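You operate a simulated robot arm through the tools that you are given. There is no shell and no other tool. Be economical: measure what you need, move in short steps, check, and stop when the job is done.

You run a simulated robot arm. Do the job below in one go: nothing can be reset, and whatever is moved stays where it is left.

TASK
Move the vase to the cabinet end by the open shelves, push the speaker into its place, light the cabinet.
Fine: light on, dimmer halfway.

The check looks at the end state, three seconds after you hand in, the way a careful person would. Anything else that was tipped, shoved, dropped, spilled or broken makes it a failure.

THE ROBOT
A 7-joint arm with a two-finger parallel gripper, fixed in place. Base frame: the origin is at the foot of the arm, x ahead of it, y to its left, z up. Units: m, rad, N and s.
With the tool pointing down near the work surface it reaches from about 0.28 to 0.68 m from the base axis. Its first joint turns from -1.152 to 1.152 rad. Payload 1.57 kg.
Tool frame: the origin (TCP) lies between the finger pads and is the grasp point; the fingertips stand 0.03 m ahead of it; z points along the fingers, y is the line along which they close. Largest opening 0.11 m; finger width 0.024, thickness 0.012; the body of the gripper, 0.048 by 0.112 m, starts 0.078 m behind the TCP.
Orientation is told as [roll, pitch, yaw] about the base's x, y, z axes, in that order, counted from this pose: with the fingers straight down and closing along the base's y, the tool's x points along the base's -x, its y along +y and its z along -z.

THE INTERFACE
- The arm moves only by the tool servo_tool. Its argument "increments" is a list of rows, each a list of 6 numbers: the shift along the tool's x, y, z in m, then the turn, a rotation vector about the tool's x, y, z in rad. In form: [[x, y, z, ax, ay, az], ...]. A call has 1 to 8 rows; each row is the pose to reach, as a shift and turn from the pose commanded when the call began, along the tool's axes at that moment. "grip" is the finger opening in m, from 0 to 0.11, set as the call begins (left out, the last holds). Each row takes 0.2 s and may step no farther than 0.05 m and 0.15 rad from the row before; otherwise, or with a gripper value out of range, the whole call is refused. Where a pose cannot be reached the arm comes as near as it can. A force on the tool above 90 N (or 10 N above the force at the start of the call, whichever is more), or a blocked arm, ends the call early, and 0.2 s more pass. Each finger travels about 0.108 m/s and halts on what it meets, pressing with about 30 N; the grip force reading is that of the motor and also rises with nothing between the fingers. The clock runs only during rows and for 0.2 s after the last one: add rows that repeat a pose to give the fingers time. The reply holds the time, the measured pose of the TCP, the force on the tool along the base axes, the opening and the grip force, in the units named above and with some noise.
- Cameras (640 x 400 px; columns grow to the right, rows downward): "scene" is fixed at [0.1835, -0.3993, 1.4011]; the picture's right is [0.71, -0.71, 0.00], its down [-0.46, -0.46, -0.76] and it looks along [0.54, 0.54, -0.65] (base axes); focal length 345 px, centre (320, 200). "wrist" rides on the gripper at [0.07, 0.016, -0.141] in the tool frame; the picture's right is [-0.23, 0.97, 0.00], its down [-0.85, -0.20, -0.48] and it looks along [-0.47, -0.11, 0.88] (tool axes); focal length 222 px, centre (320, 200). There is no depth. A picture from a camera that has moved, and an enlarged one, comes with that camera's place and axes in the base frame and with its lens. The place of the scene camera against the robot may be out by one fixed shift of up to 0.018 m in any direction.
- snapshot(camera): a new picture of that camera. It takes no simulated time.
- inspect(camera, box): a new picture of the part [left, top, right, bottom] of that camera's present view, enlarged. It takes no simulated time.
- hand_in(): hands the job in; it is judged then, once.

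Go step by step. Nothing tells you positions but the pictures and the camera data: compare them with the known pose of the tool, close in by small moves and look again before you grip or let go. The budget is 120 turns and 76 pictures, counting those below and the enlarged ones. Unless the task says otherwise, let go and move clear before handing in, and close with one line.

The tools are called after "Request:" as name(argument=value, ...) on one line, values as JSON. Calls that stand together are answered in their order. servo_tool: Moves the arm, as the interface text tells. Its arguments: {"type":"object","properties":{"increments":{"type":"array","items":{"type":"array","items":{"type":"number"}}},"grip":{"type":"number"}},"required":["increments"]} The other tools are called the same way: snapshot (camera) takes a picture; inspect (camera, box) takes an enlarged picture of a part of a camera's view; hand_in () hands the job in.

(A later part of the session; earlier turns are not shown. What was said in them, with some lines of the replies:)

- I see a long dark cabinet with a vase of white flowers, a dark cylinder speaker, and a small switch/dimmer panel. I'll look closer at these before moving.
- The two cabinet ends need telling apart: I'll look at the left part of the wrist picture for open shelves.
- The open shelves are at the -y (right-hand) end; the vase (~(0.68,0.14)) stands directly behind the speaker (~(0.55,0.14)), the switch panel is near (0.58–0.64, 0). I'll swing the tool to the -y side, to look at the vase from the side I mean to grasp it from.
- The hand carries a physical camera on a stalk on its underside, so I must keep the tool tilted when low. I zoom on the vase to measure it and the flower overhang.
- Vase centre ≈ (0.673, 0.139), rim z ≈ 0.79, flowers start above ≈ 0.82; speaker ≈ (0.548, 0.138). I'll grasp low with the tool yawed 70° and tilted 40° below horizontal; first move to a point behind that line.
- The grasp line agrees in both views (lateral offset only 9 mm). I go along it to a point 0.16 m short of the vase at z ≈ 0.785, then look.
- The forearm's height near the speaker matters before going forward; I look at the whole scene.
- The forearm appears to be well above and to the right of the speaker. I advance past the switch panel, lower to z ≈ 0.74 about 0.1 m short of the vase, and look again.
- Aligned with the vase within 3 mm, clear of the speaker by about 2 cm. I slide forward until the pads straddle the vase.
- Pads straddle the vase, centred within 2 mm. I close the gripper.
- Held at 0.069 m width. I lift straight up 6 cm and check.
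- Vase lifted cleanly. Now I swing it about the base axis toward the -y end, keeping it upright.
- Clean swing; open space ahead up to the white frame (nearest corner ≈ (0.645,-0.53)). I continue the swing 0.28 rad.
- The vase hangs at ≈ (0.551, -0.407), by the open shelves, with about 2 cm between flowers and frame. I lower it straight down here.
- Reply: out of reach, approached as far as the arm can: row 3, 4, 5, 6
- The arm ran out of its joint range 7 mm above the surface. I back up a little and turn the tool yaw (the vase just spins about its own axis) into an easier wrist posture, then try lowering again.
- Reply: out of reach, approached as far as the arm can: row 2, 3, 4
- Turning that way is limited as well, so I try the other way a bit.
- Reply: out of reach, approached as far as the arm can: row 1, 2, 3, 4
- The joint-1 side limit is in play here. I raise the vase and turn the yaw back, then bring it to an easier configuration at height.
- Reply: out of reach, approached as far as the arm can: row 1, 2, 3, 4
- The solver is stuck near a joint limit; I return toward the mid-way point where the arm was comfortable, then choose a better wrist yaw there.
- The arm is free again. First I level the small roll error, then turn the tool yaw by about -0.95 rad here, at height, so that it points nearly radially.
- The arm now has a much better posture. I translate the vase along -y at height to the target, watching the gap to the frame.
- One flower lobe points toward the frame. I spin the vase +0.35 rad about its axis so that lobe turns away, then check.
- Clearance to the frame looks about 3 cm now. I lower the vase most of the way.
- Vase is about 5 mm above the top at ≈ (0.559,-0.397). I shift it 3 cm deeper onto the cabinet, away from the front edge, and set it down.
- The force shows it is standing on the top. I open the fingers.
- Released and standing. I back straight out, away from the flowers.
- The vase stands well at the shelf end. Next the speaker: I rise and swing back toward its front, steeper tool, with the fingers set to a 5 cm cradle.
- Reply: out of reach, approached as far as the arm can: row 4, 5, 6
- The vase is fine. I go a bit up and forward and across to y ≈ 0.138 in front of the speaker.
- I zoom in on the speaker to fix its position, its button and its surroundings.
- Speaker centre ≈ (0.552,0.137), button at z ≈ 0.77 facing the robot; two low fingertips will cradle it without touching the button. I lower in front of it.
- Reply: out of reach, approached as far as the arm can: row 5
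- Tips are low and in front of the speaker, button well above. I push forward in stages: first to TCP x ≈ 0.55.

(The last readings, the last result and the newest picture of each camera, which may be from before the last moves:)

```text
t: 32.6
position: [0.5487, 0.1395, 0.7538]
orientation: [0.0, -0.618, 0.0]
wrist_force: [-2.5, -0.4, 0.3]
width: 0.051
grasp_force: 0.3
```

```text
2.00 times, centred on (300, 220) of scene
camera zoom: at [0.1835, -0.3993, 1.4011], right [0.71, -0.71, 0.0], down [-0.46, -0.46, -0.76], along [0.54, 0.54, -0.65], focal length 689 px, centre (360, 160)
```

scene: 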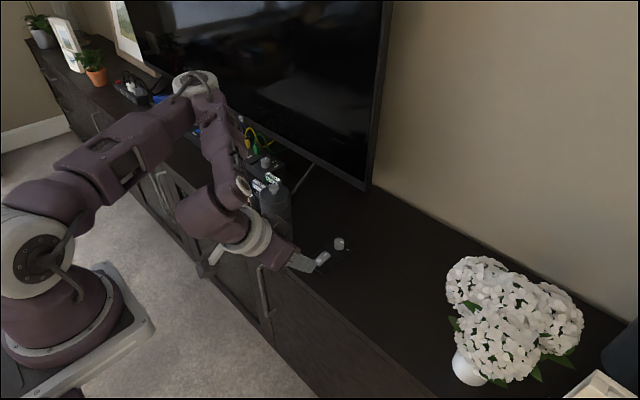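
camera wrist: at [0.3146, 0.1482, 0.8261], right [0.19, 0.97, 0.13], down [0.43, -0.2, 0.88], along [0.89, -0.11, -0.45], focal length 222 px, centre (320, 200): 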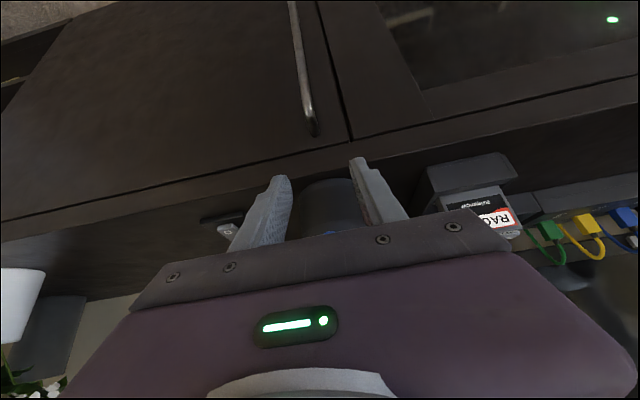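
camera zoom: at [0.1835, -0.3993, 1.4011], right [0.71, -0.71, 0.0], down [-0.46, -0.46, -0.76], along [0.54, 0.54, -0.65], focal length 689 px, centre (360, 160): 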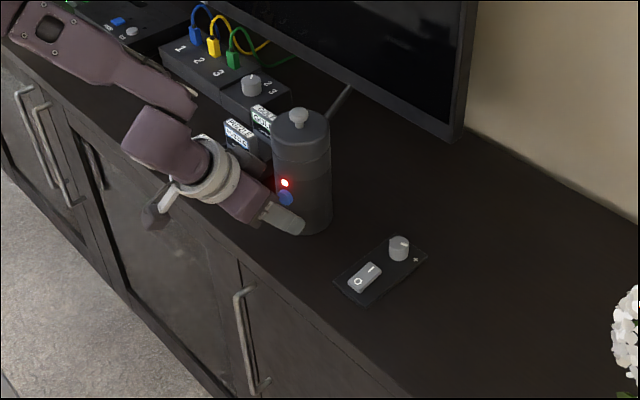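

The speaker slides upright in the cradle, now at ≈ x 0.604. I push the remaining ≈ 7 cm to where the vase stood.

Request:
servo_tool(increments=[[-0.0163, 0, 0.0116, 0, 0, 0], [-0.0326, 0, 0.0232, 0, 0, 0], [-0.0465, 0, 0.033, 0, 0, 0], [-0.0562, 0, 0.04, 0, 0, 0]])

Request:
inspect(camera="scene", box=[180, 120, 420, 320])

```text
t: 33.6
position: [0.6179, 0.1373, 0.7517]
orientation: [0.0, -0.617, 0.001]
wrist_force: [-1.6, 0.3, 0.2]
width: 0.0508
grasp_force: 0.7
```

```text
2.00 times, centred on (300, 220) of scene
camera zoom: at [0.1835, -0.3993, 1.4011], right [0.71, -0.71, 0.0], down [-0.46, -0.46, -0.76], along [0.54, 0.54, -0.65], focal length 689 px, centre (360, 160)
```

zoom: 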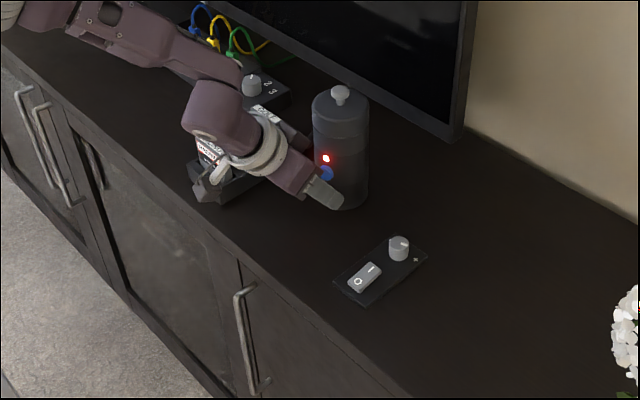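

Speaker stands where the vase was, upright. I back off straight and rise.

Request:
servo_tool(increments=[[0.0326, 0, -0.0232, 0, 0, 0], [0.065, 0, -0.0463, 0, 0, 0], [0.0978, 0, -0.0695, 0, 0, 0], [0.0747, 0, -0.102, 0, 0, 0], [0.0515, 0, -0.135, 0, 0, 0], [0.0284, 0, -0.167, 0, 0, 0]])

Request:
servo_tool(increments=[[0, -0.035, 0, 0, 0.12, 0], [0, -0.07, 0, 0, 0.24, 0], [0, -0.105, 0, 0, 0.36, 0], [0, -0.14, 0, 0, 0.48, 0], [0, -0.14, 0, 0, 0.6, 0]], grip=0.0)

Request:
snapshot(camera="wrist")

```text
t: 35.0
position: [0.4961, 0.1361, 0.873]
orientation: [-0.002, -0.615, 0.0]
wrist_force: [0.2, 0.3, 0.8]
width: 0.0499
grasp_force: 0.0
```

```text
t: 36.2
position: [0.4963, -0.0057, 0.8739]
orientation: [0.002, -0.019, -0.002]
wrist_force: [0.3, 0.7, -0.3]
width: 0.0
grasp_force: 20.9
```

```text
29 pictures are left
camera wrist: at [0.4254, 0.0103, 1.0144], right [0.23, 0.97, 0.0], down [0.85, -0.2, 0.49], along [0.48, -0.11, -0.87], focal length 222 px, centre (320, 200)
```

wrist: 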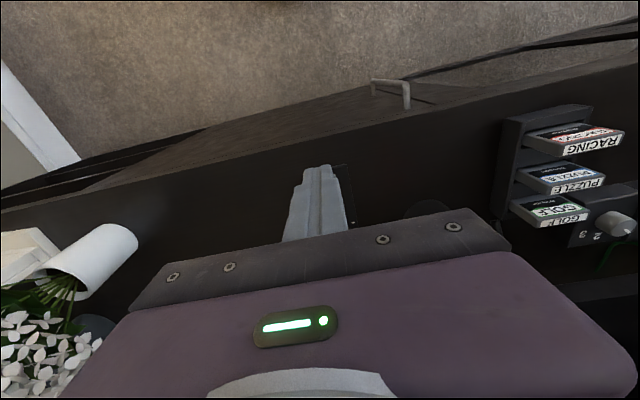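

The panel is hidden behind the fingers; I shift sideways to look at it.

Request:
servo_tool(increments=[[0.02, -0.035, 0, 0, 0, 0], [0.04, -0.075, 0, 0, 0, 0]])

Request:
inspect(camera="wrist", box=[320, 140, 480, 240])

Request:
inspect(camera="scene", box=[290, 210, 380, 280])

```text
t: 36.8
position: [0.4571, -0.0788, 0.8701]
orientation: [0.0, -0.018, 0.001]
wrist_force: [-1.0, 0.3, 0.4]
width: 0.0001
grasp_force: 21.2
```

```text
4.00 times, centred on (400, 190) of wrist
camera zoom: at [0.3869, -0.0639, 1.0094], right [0.23, 0.97, 0.0], down [0.85, -0.2, 0.49], along [0.48, -0.11, -0.87], focal length 888 px, centre (0, 240)
```

zoom: 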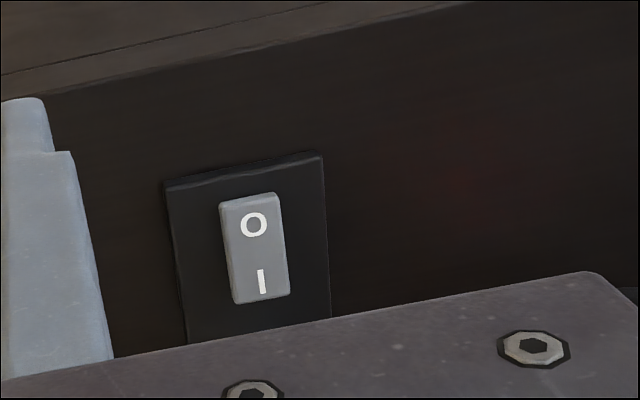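

```text
5.71 times, centred on (335, 245) of scene
camera zoom: at [0.1836, -0.3992, 1.4011], right [0.71, -0.71, 0.0], down [-0.46, -0.46, -0.76], along [0.54, 0.54, -0.65], focal length 1970 px, centre (234, -57)
```

zoom: 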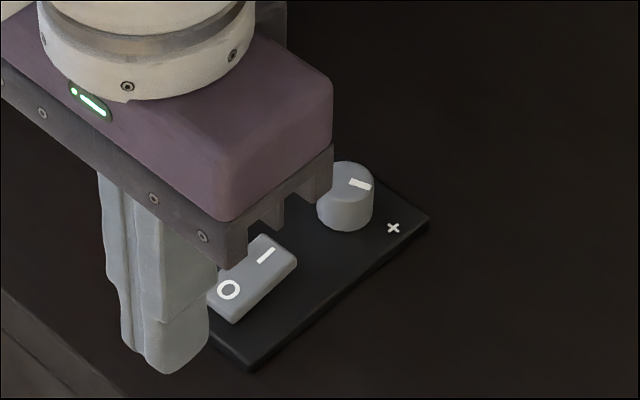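

Rocker's "I" side is at ≈ (0.588,-0.0075), "O" nearer the robot; the knob at ≈ (0.635,-0.007) has "−" on its left and "+" on its right with the mark pointing right. I go above the "I" side with closed fingers.

Request:
servo_tool(increments=[[-0.034, 0.018, 0.015, 0, 0, 0], [-0.068, 0.036, 0.03, 0, 0, 0], [-0.1, 0.054, 0.05, 0, 0, 0], [-0.134, 0.0715, 0.07, 0, 0.018, 0], [-0.134, 0.0715, 0.095, 0, 0.018, 0]])

Request:
inspect(camera="scene", box=[280, 200, 400, 290])

Request:
inspect(camera="wrist", box=[240, 110, 400, 230])

```text
t: 38.0
position: [0.5943, -0.0063, 0.7792]
orientation: [-0.001, 0.0, -0.001]
wrist_force: [-0.4, -0.6, -0.2]
width: 0.0
grasp_force: 21.4
```

```text
4.44 times, centred on (340, 245) of scene
camera zoom: at [0.1835, -0.3993, 1.4011], right [0.71, -0.71, 0.0], down [-0.46, -0.46, -0.76], along [0.54, 0.54, -0.65], focal length 1532 px, centre (231, 0)
```

zoom: 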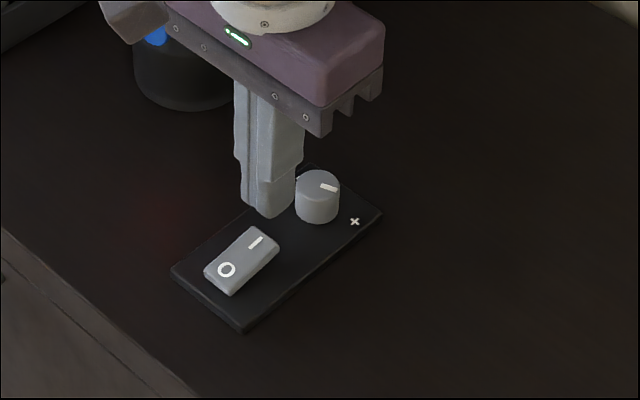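

```text
3.33 times, centred on (320, 170) of wrist
camera zoom: at [0.5251, 0.0084, 0.9209], right [0.23, 0.97, 0.0], down [0.85, -0.2, 0.48], along [0.47, -0.11, -0.88], focal length 740 px, centre (320, 300)
```

zoom: 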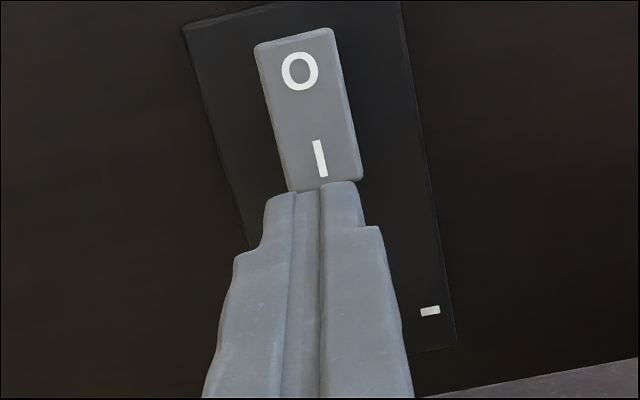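

Fingertips hang just over the "I" end. I press down in small steps.

Request:
servo_tool(increments=[[0.003, -0.0005, 0.012, 0, 0, 0], [0.003, -0.0005, 0.02, 0, 0, 0], [0.003, -0.0005, 0.025, 0, 0, 0], [0.003, -0.0005, 0.028, 0, 0, 0]])

```text
t: 39.0
position: [0.59, -0.0069, 0.7505]
orientation: [0.0, 0.001, -0.002]
wrist_force: [0.4, 0.7, 2.1]
width: 0.0001
grasp_force: 21.1
```

Light contact at tip z ≈ 0.7205. I press a little further.

Request:
servo_tool(increments=[[0, 0, 0.002, 0, 0, 0], [0, 0, 0.004, 0, 0, 0]])

Request:
inspect(camera="scene", box=[200, 160, 420, 320])

```text
t: 39.6
position: [0.5892, -0.0063, 0.7483]
orientation: [-0.001, 0.0, 0.0]
wrist_force: [-6.4, 2.7, 30.1]
width: 0.0001
grasp_force: 21.4
```

```text
2.50 times, centred on (310, 240) of scene
camera zoom: at [0.1828, -0.3992, 1.4012], right [0.71, -0.71, 0.0], down [-0.46, -0.46, -0.76], along [0.54, 0.54, -0.65], focal length 862 px, centre (345, 100)
```

zoom: 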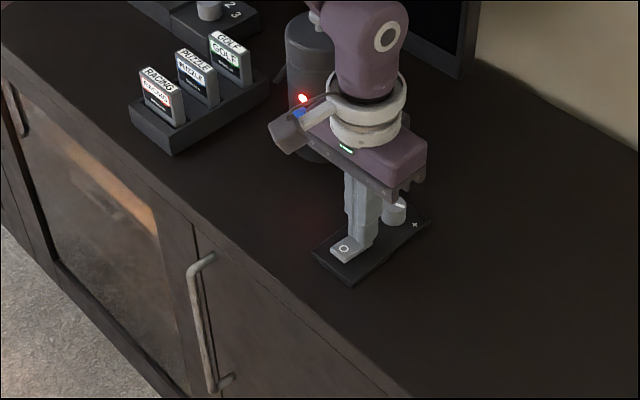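

The cabinet light is on (warm glow behind the glass). I lift off and back to look at the knob.

Request:
servo_tool(increments=[[0, 0, -0.03, 0, 0, 0], [0, 0, -0.06, 0, 0, 0], [0.04, -0.03, -0.09, 0, 0, 0], [0.08, -0.06, -0.12, 0, 0, 0], [0.12, -0.07, -0.14, 0, 0, 0], [0.16, -0.07, -0.15, 0, 0, 0]], grip=0.05)

Request:
inspect(camera="scene", box=[300, 220, 370, 275])

Request:
snapshot(camera="wrist")

```text
refused: row 3 steps farther than a row can; nothing moved
```

```text
7.27 times, centred on (335, 248) of scene
camera zoom: at [0.1828, -0.3992, 1.4012], right [0.71, -0.71, 0.0], down [-0.46, -0.46, -0.76], along [0.54, 0.54, -0.65], focal length 2507 px, centre (211, -146)
```

zoom: 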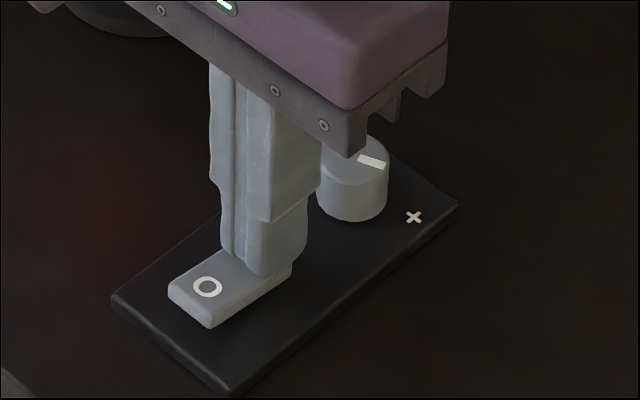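

```text
22 pictures are left
camera wrist: at [0.5213, 0.0078, 0.89], right [0.23, 0.97, 0.0], down [0.85, -0.2, 0.48], along [0.47, -0.11, -0.88], focal length 222 px, centre (320, 200)
```

wrist: 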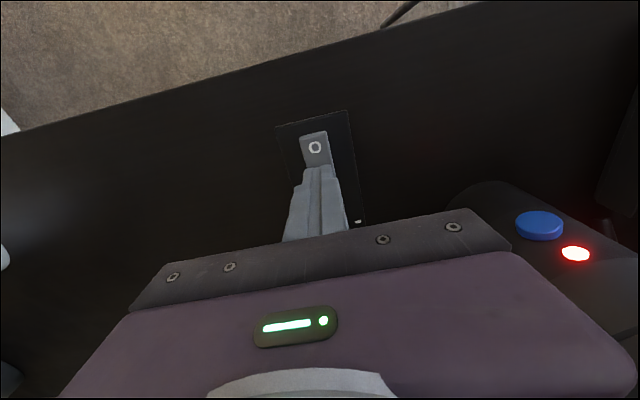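

The step was too large; repeat with shorter rows.

Request:
servo_tool(increments=[[0, 0, -0.03, 0, 0, 0], [0, 0, -0.06, 0, 0, 0], [0.03, -0.02, -0.08, 0, 0, 0], [0.06, -0.04, -0.1, 0, 0, 0], [0.1, -0.05, -0.12, 0, 0, 0], [0.14, -0.055, -0.14, 0, 0, 0]], grip=0.05)

Request:
inspect(camera="scene", box=[300, 220, 370, 275])

Request:
inspect(camera="wrist", box=[320, 120, 480, 230])

```text
t: 41.0
position: [0.4498, -0.0653, 0.8846]
orientation: [-0.001, 0.0, 0.0]
wrist_force: [-0.3, -0.1, 0.8]
width: 0.0503
grasp_force: 0.0
```

```text
7.27 times, centred on (335, 248) of scene
camera zoom: at [0.1835, -0.3993, 1.4011], right [0.71, -0.71, 0.0], down [-0.46, -0.46, -0.76], along [0.54, 0.54, -0.65], focal length 2507 px, centre (211, -146)
```

zoom: 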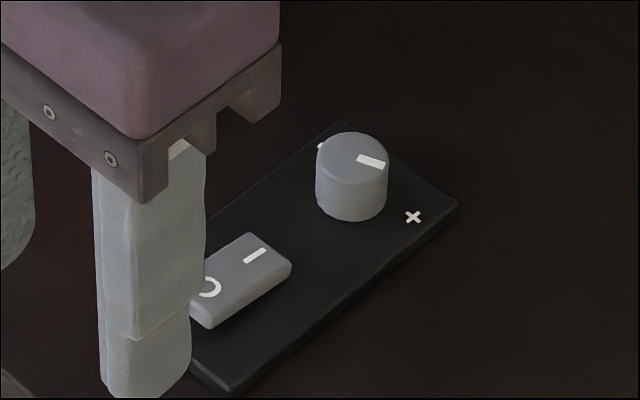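

```text
3.64 times, centred on (400, 175) of wrist
camera zoom: at [0.3825, -0.0504, 1.027], right [0.23, 0.97, 0.0], down [0.86, -0.2, 0.48], along [0.47, -0.11, -0.88], focal length 808 px, centre (29, 291)
```

zoom: 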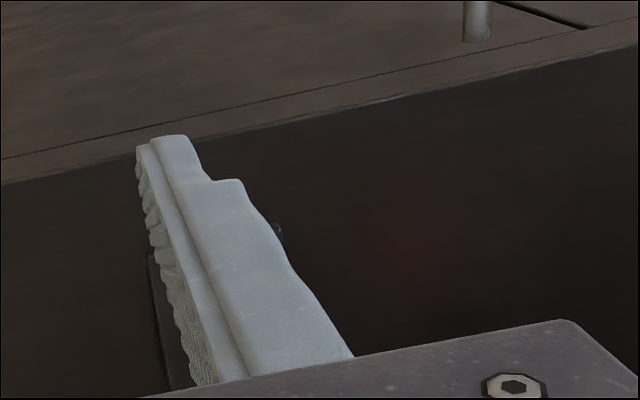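

The mark points at "+" (full), so halfway is straight ahead (+x): a turn of about 72° counter-clockwise. I go above the knob with yaw −36° and open fingers, to look down between them.

Request:
servo_tool(increments=[[-0.037, 0.012, 0.01, 0, 0, 0.126], [-0.075, 0.024, 0.025, 0, 0, 0.252], [-0.112, 0.036, 0.04, 0, 0, 0.378], [-0.15, 0.048, 0.055, 0, 0, 0.504], [-0.187, 0.0585, 0.075, 0, 0, 0.63], [-0.187, 0.0585, 0.075, 0, 0, 0.63]], grip=0.08)

Request:
inspect(camera="wrist", box=[220, 100, 420, 225])

```text
t: 42.4
position: [0.6343, -0.0012, 0.8104]
orientation: [-0.001, 0.002, -0.631]
wrist_force: [-0.1, -0.4, -0.8]
width: 0.0801
grasp_force: 0.0
```

```text
3.20 times, centred on (320, 162) of wrist
camera zoom: at [0.5903, 0.0519, 0.9517], right [0.76, 0.65, 0.0], down [0.57, -0.67, 0.48], along [0.31, -0.36, -0.88], focal length 711 px, centre (320, 320)
```

zoom: 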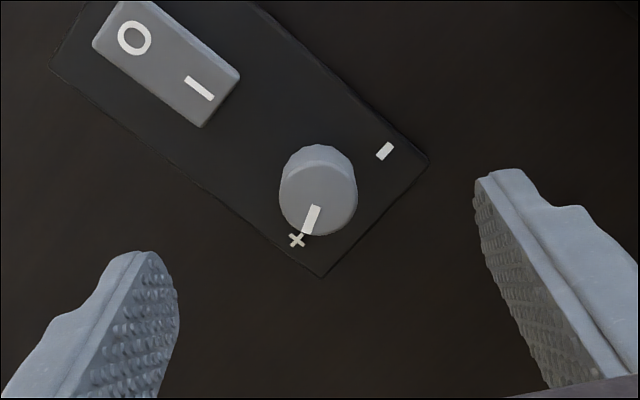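

The view is clear: knob centre ≈ (0.638,-0.0045), radius ≈ 12.6 mm, mark at −65° exactly on "+". I descend around the knob.

Request:
servo_tool(increments=[[-0.0049, -0.0005, 0.025, 0, 0, 0], [-0.0049, -0.0005, 0.05, 0, 0, 0], [-0.0049, -0.0005, 0.0655, 0, 0, 0], [-0.0049, -0.0005, 0.0655, 0, 0, 0]], grip=0.05)

Request:
inspect(camera="wrist", box=[220, 100, 420, 225])

```text
t: 43.4
position: [0.6414, -0.0074, 0.7467]
orientation: [0.0, 0.0, -0.629]
wrist_force: [0.2, -0.5, -0.4]
width: 0.0501
grasp_force: 0.0
```

```text
3.20 times, centred on (320, 162) of wrist
camera zoom: at [0.5961, 0.0454, 0.8877], right [0.76, 0.65, 0.0], down [0.57, -0.67, 0.48], along [0.31, -0.36, -0.88], focal length 711 px, centre (320, 320)
```

zoom: 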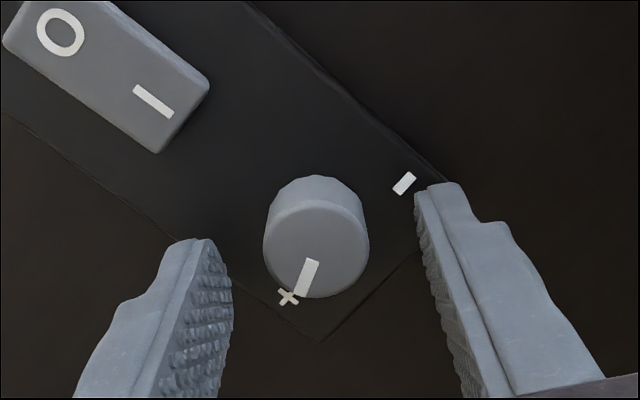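

Nicely aligned laterally; 3.5 mm along the pad width to correct. I shift, then close on the knob.

Request:
servo_tool(increments=[[0.0035, 0, 0.002, 0, 0, 0], [0.0035, 0, 0.002, 0, 0, 0]])

Request:
servo_tool(increments=[[0, 0, 0, 0, 0, 0], [0, 0, 0, 0, 0, 0], [0, 0, 0, 0, 0, 0]], grip=0.018)

```text
t: 44.0
position: [0.6381, -0.0046, 0.7437]
orientation: [-0.001, -0.001, -0.629]
wrist_force: [0.3, -0.4, 0.0]
width: 0.0502
grasp_force: 0.1
```

```text
t: 44.8
position: [0.6379, -0.0055, 0.7457]
orientation: [-0.002, 0.0, -0.631]
wrist_force: [-4.0, -3.0, 1.1]
width: 0.0256
grasp_force: 36.7
```

Knob held (25.6 mm). I turn it +65° (counter-clockwise from above).

Request:
servo_tool(increments=[[0, 0, 0, 0, 0, -0.141], [0, 0, 0, 0, 0, -0.282], [0, 0, 0, 0, 0, -0.423], [0, 0, 0, 0, 0, -0.564], [0, 0, 0, 0, 0, -0.705], [0, 0, 0, 0, 0, -0.846], [0, 0, 0, 0, 0, -0.987], [0, 0, 0, 0, 0, -1.13]])

Request:
inspect(camera="wrist", box=[220, 100, 420, 225])

Request:
inspect(camera="scene", box=[100, 120, 420, 320])

```text
t: 46.6
position: [0.6383, -0.0045, 0.7437]
orientation: [-0.001, 0.002, 0.504]
wrist_force: [-8.6, -1.7, 22.1]
width: 0.0254
grasp_force: 37.1
```

```text
3.20 times, centred on (320, 162) of wrist
camera zoom: at [0.5704, -0.0256, 0.8858], right [-0.27, 0.96, 0.0], down [0.85, 0.24, 0.48], along [0.46, 0.13, -0.88], focal length 711 px, centre (320, 320)
```

zoom: 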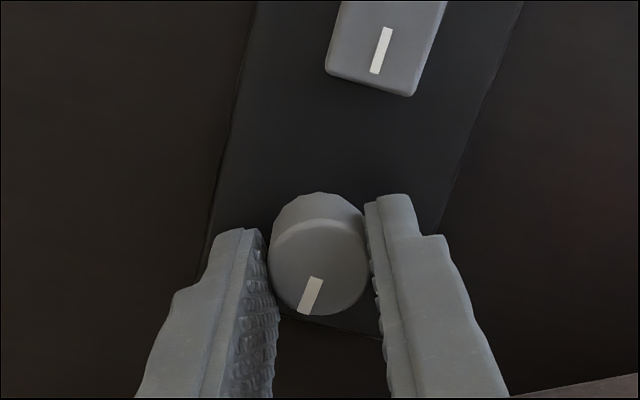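

```text
2.00 times, centred on (260, 220) of scene
camera zoom: at [0.1829, -0.3993, 1.4012], right [0.71, -0.71, 0.0], down [-0.46, -0.46, -0.76], along [0.54, 0.54, -0.65], focal length 689 px, centre (440, 160)
```

zoom: 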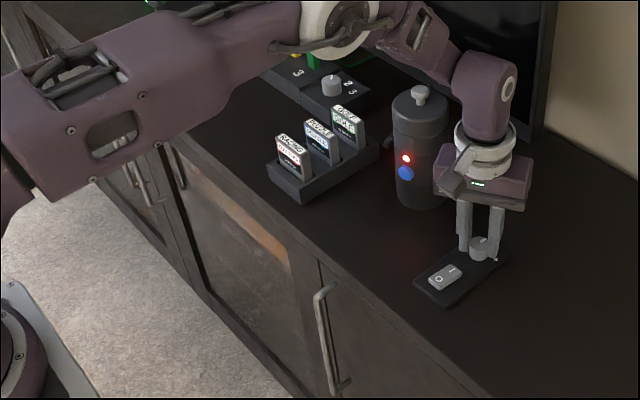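

The mark now points straight ahead, parallel to the "I" stroke, midway between "−" and "+", and the light is visibly dimmer. I release gently and lift clear.

Request:
servo_tool(increments=[[0, 0, 0, 0, 0, 0], [0, 0, 0, 0, 0, 0], [0, 0, 0, 0, 0, 0]], grip=0.04)

Request:
servo_tool(increments=[[0, 0, -0.02, 0, 0, 0], [0, 0, -0.05, 0, 0, 0], [0, 0, -0.07, 0, 0, 0], [0, 0, -0.07, 0, 0, 0]])

Request:
inspect(camera="wrist", box=[220, 100, 420, 225])

```text
t: 47.4
position: [0.6371, -0.0051, 0.7444]
orientation: [0.0, 0.0, 0.499]
wrist_force: [-0.1, 0.4, -0.9]
width: 0.0399
grasp_force: 0.0
```

```text
t: 48.4
position: [0.6384, -0.0043, 0.8136]
orientation: [-0.002, -0.001, 0.5]
wrist_force: [-0.8, -0.1, -0.1]
width: 0.0397
grasp_force: 0.1
```

```text
3.20 times, centred on (320, 162) of wrist
camera zoom: at [0.571, -0.0244, 0.9552], right [-0.27, 0.96, 0.0], down [0.85, 0.23, 0.48], along [0.46, 0.13, -0.88], focal length 711 px, centre (320, 320)
```

zoom: 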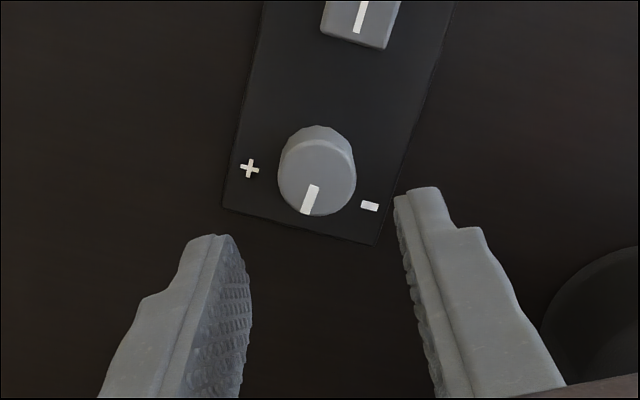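

The knob mark sits midway between "+" and "−". I move the arm up and back, then take a final look at everything.

Request:
servo_tool(increments=[[0, 0, -0.045, 0, 0, 0], [0.02, 0, -0.085, 0, 0, 0], [0.06, 0, -0.11, 0, 0, 0.1], [0.1, 0, -0.13, 0, 0, 0.2], [0.14, 0, -0.15, 0, 0, 0.3], [0.18, 0, -0.16, 0, 0, 0.4]])

Request:
snapshot(camera="scene")

Request:
inspect(camera="scene", box=[400, 200, 640, 400])

```text
t: 49.8
position: [0.4804, -0.089, 0.9769]
orientation: [0.001, -0.001, 0.098]
wrist_force: [0.0, 0.1, 0.2]
width: 0.04
grasp_force: 0.1
```

```text
14 pictures are left
```

scene: 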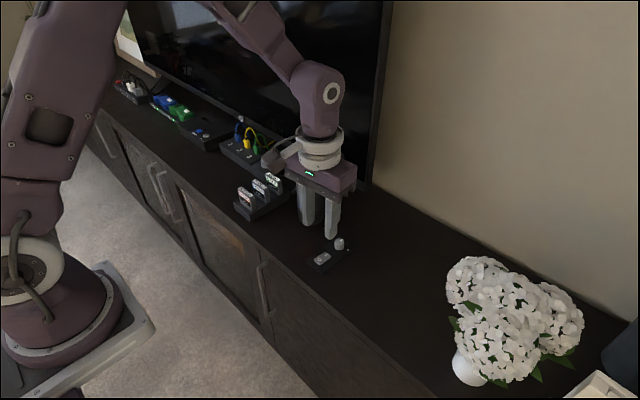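

```text
2.00 times, centred on (520, 300) of scene
camera zoom: at [0.1835, -0.3993, 1.4011], right [0.71, -0.71, 0.0], down [-0.46, -0.46, -0.76], along [0.54, 0.54, -0.65], focal length 689 px, centre (-80, 0)
```

zoom: 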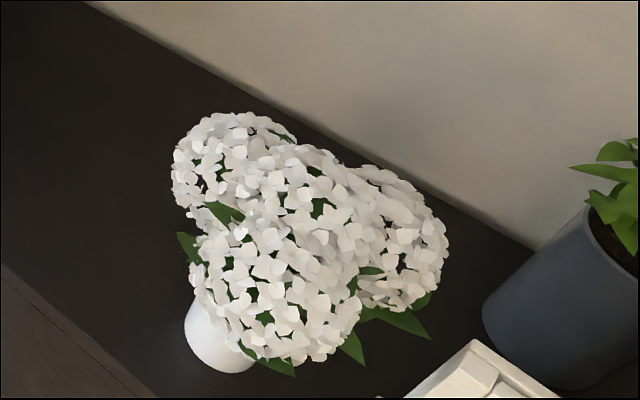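

The vase stands at the open-shelf end, the speaker is where the vase stood, the light is on with the dimmer at its middle, and the arm is clear. I hand in.

Request:
hand_in()

```text
The job is handed in.
```

The job is handed in: the vase stands at the cabinet end by the open shelves, the speaker is pushed to where the vase stood (my reading of "its place"), and the cabinet light is on with the dimmer halfway.
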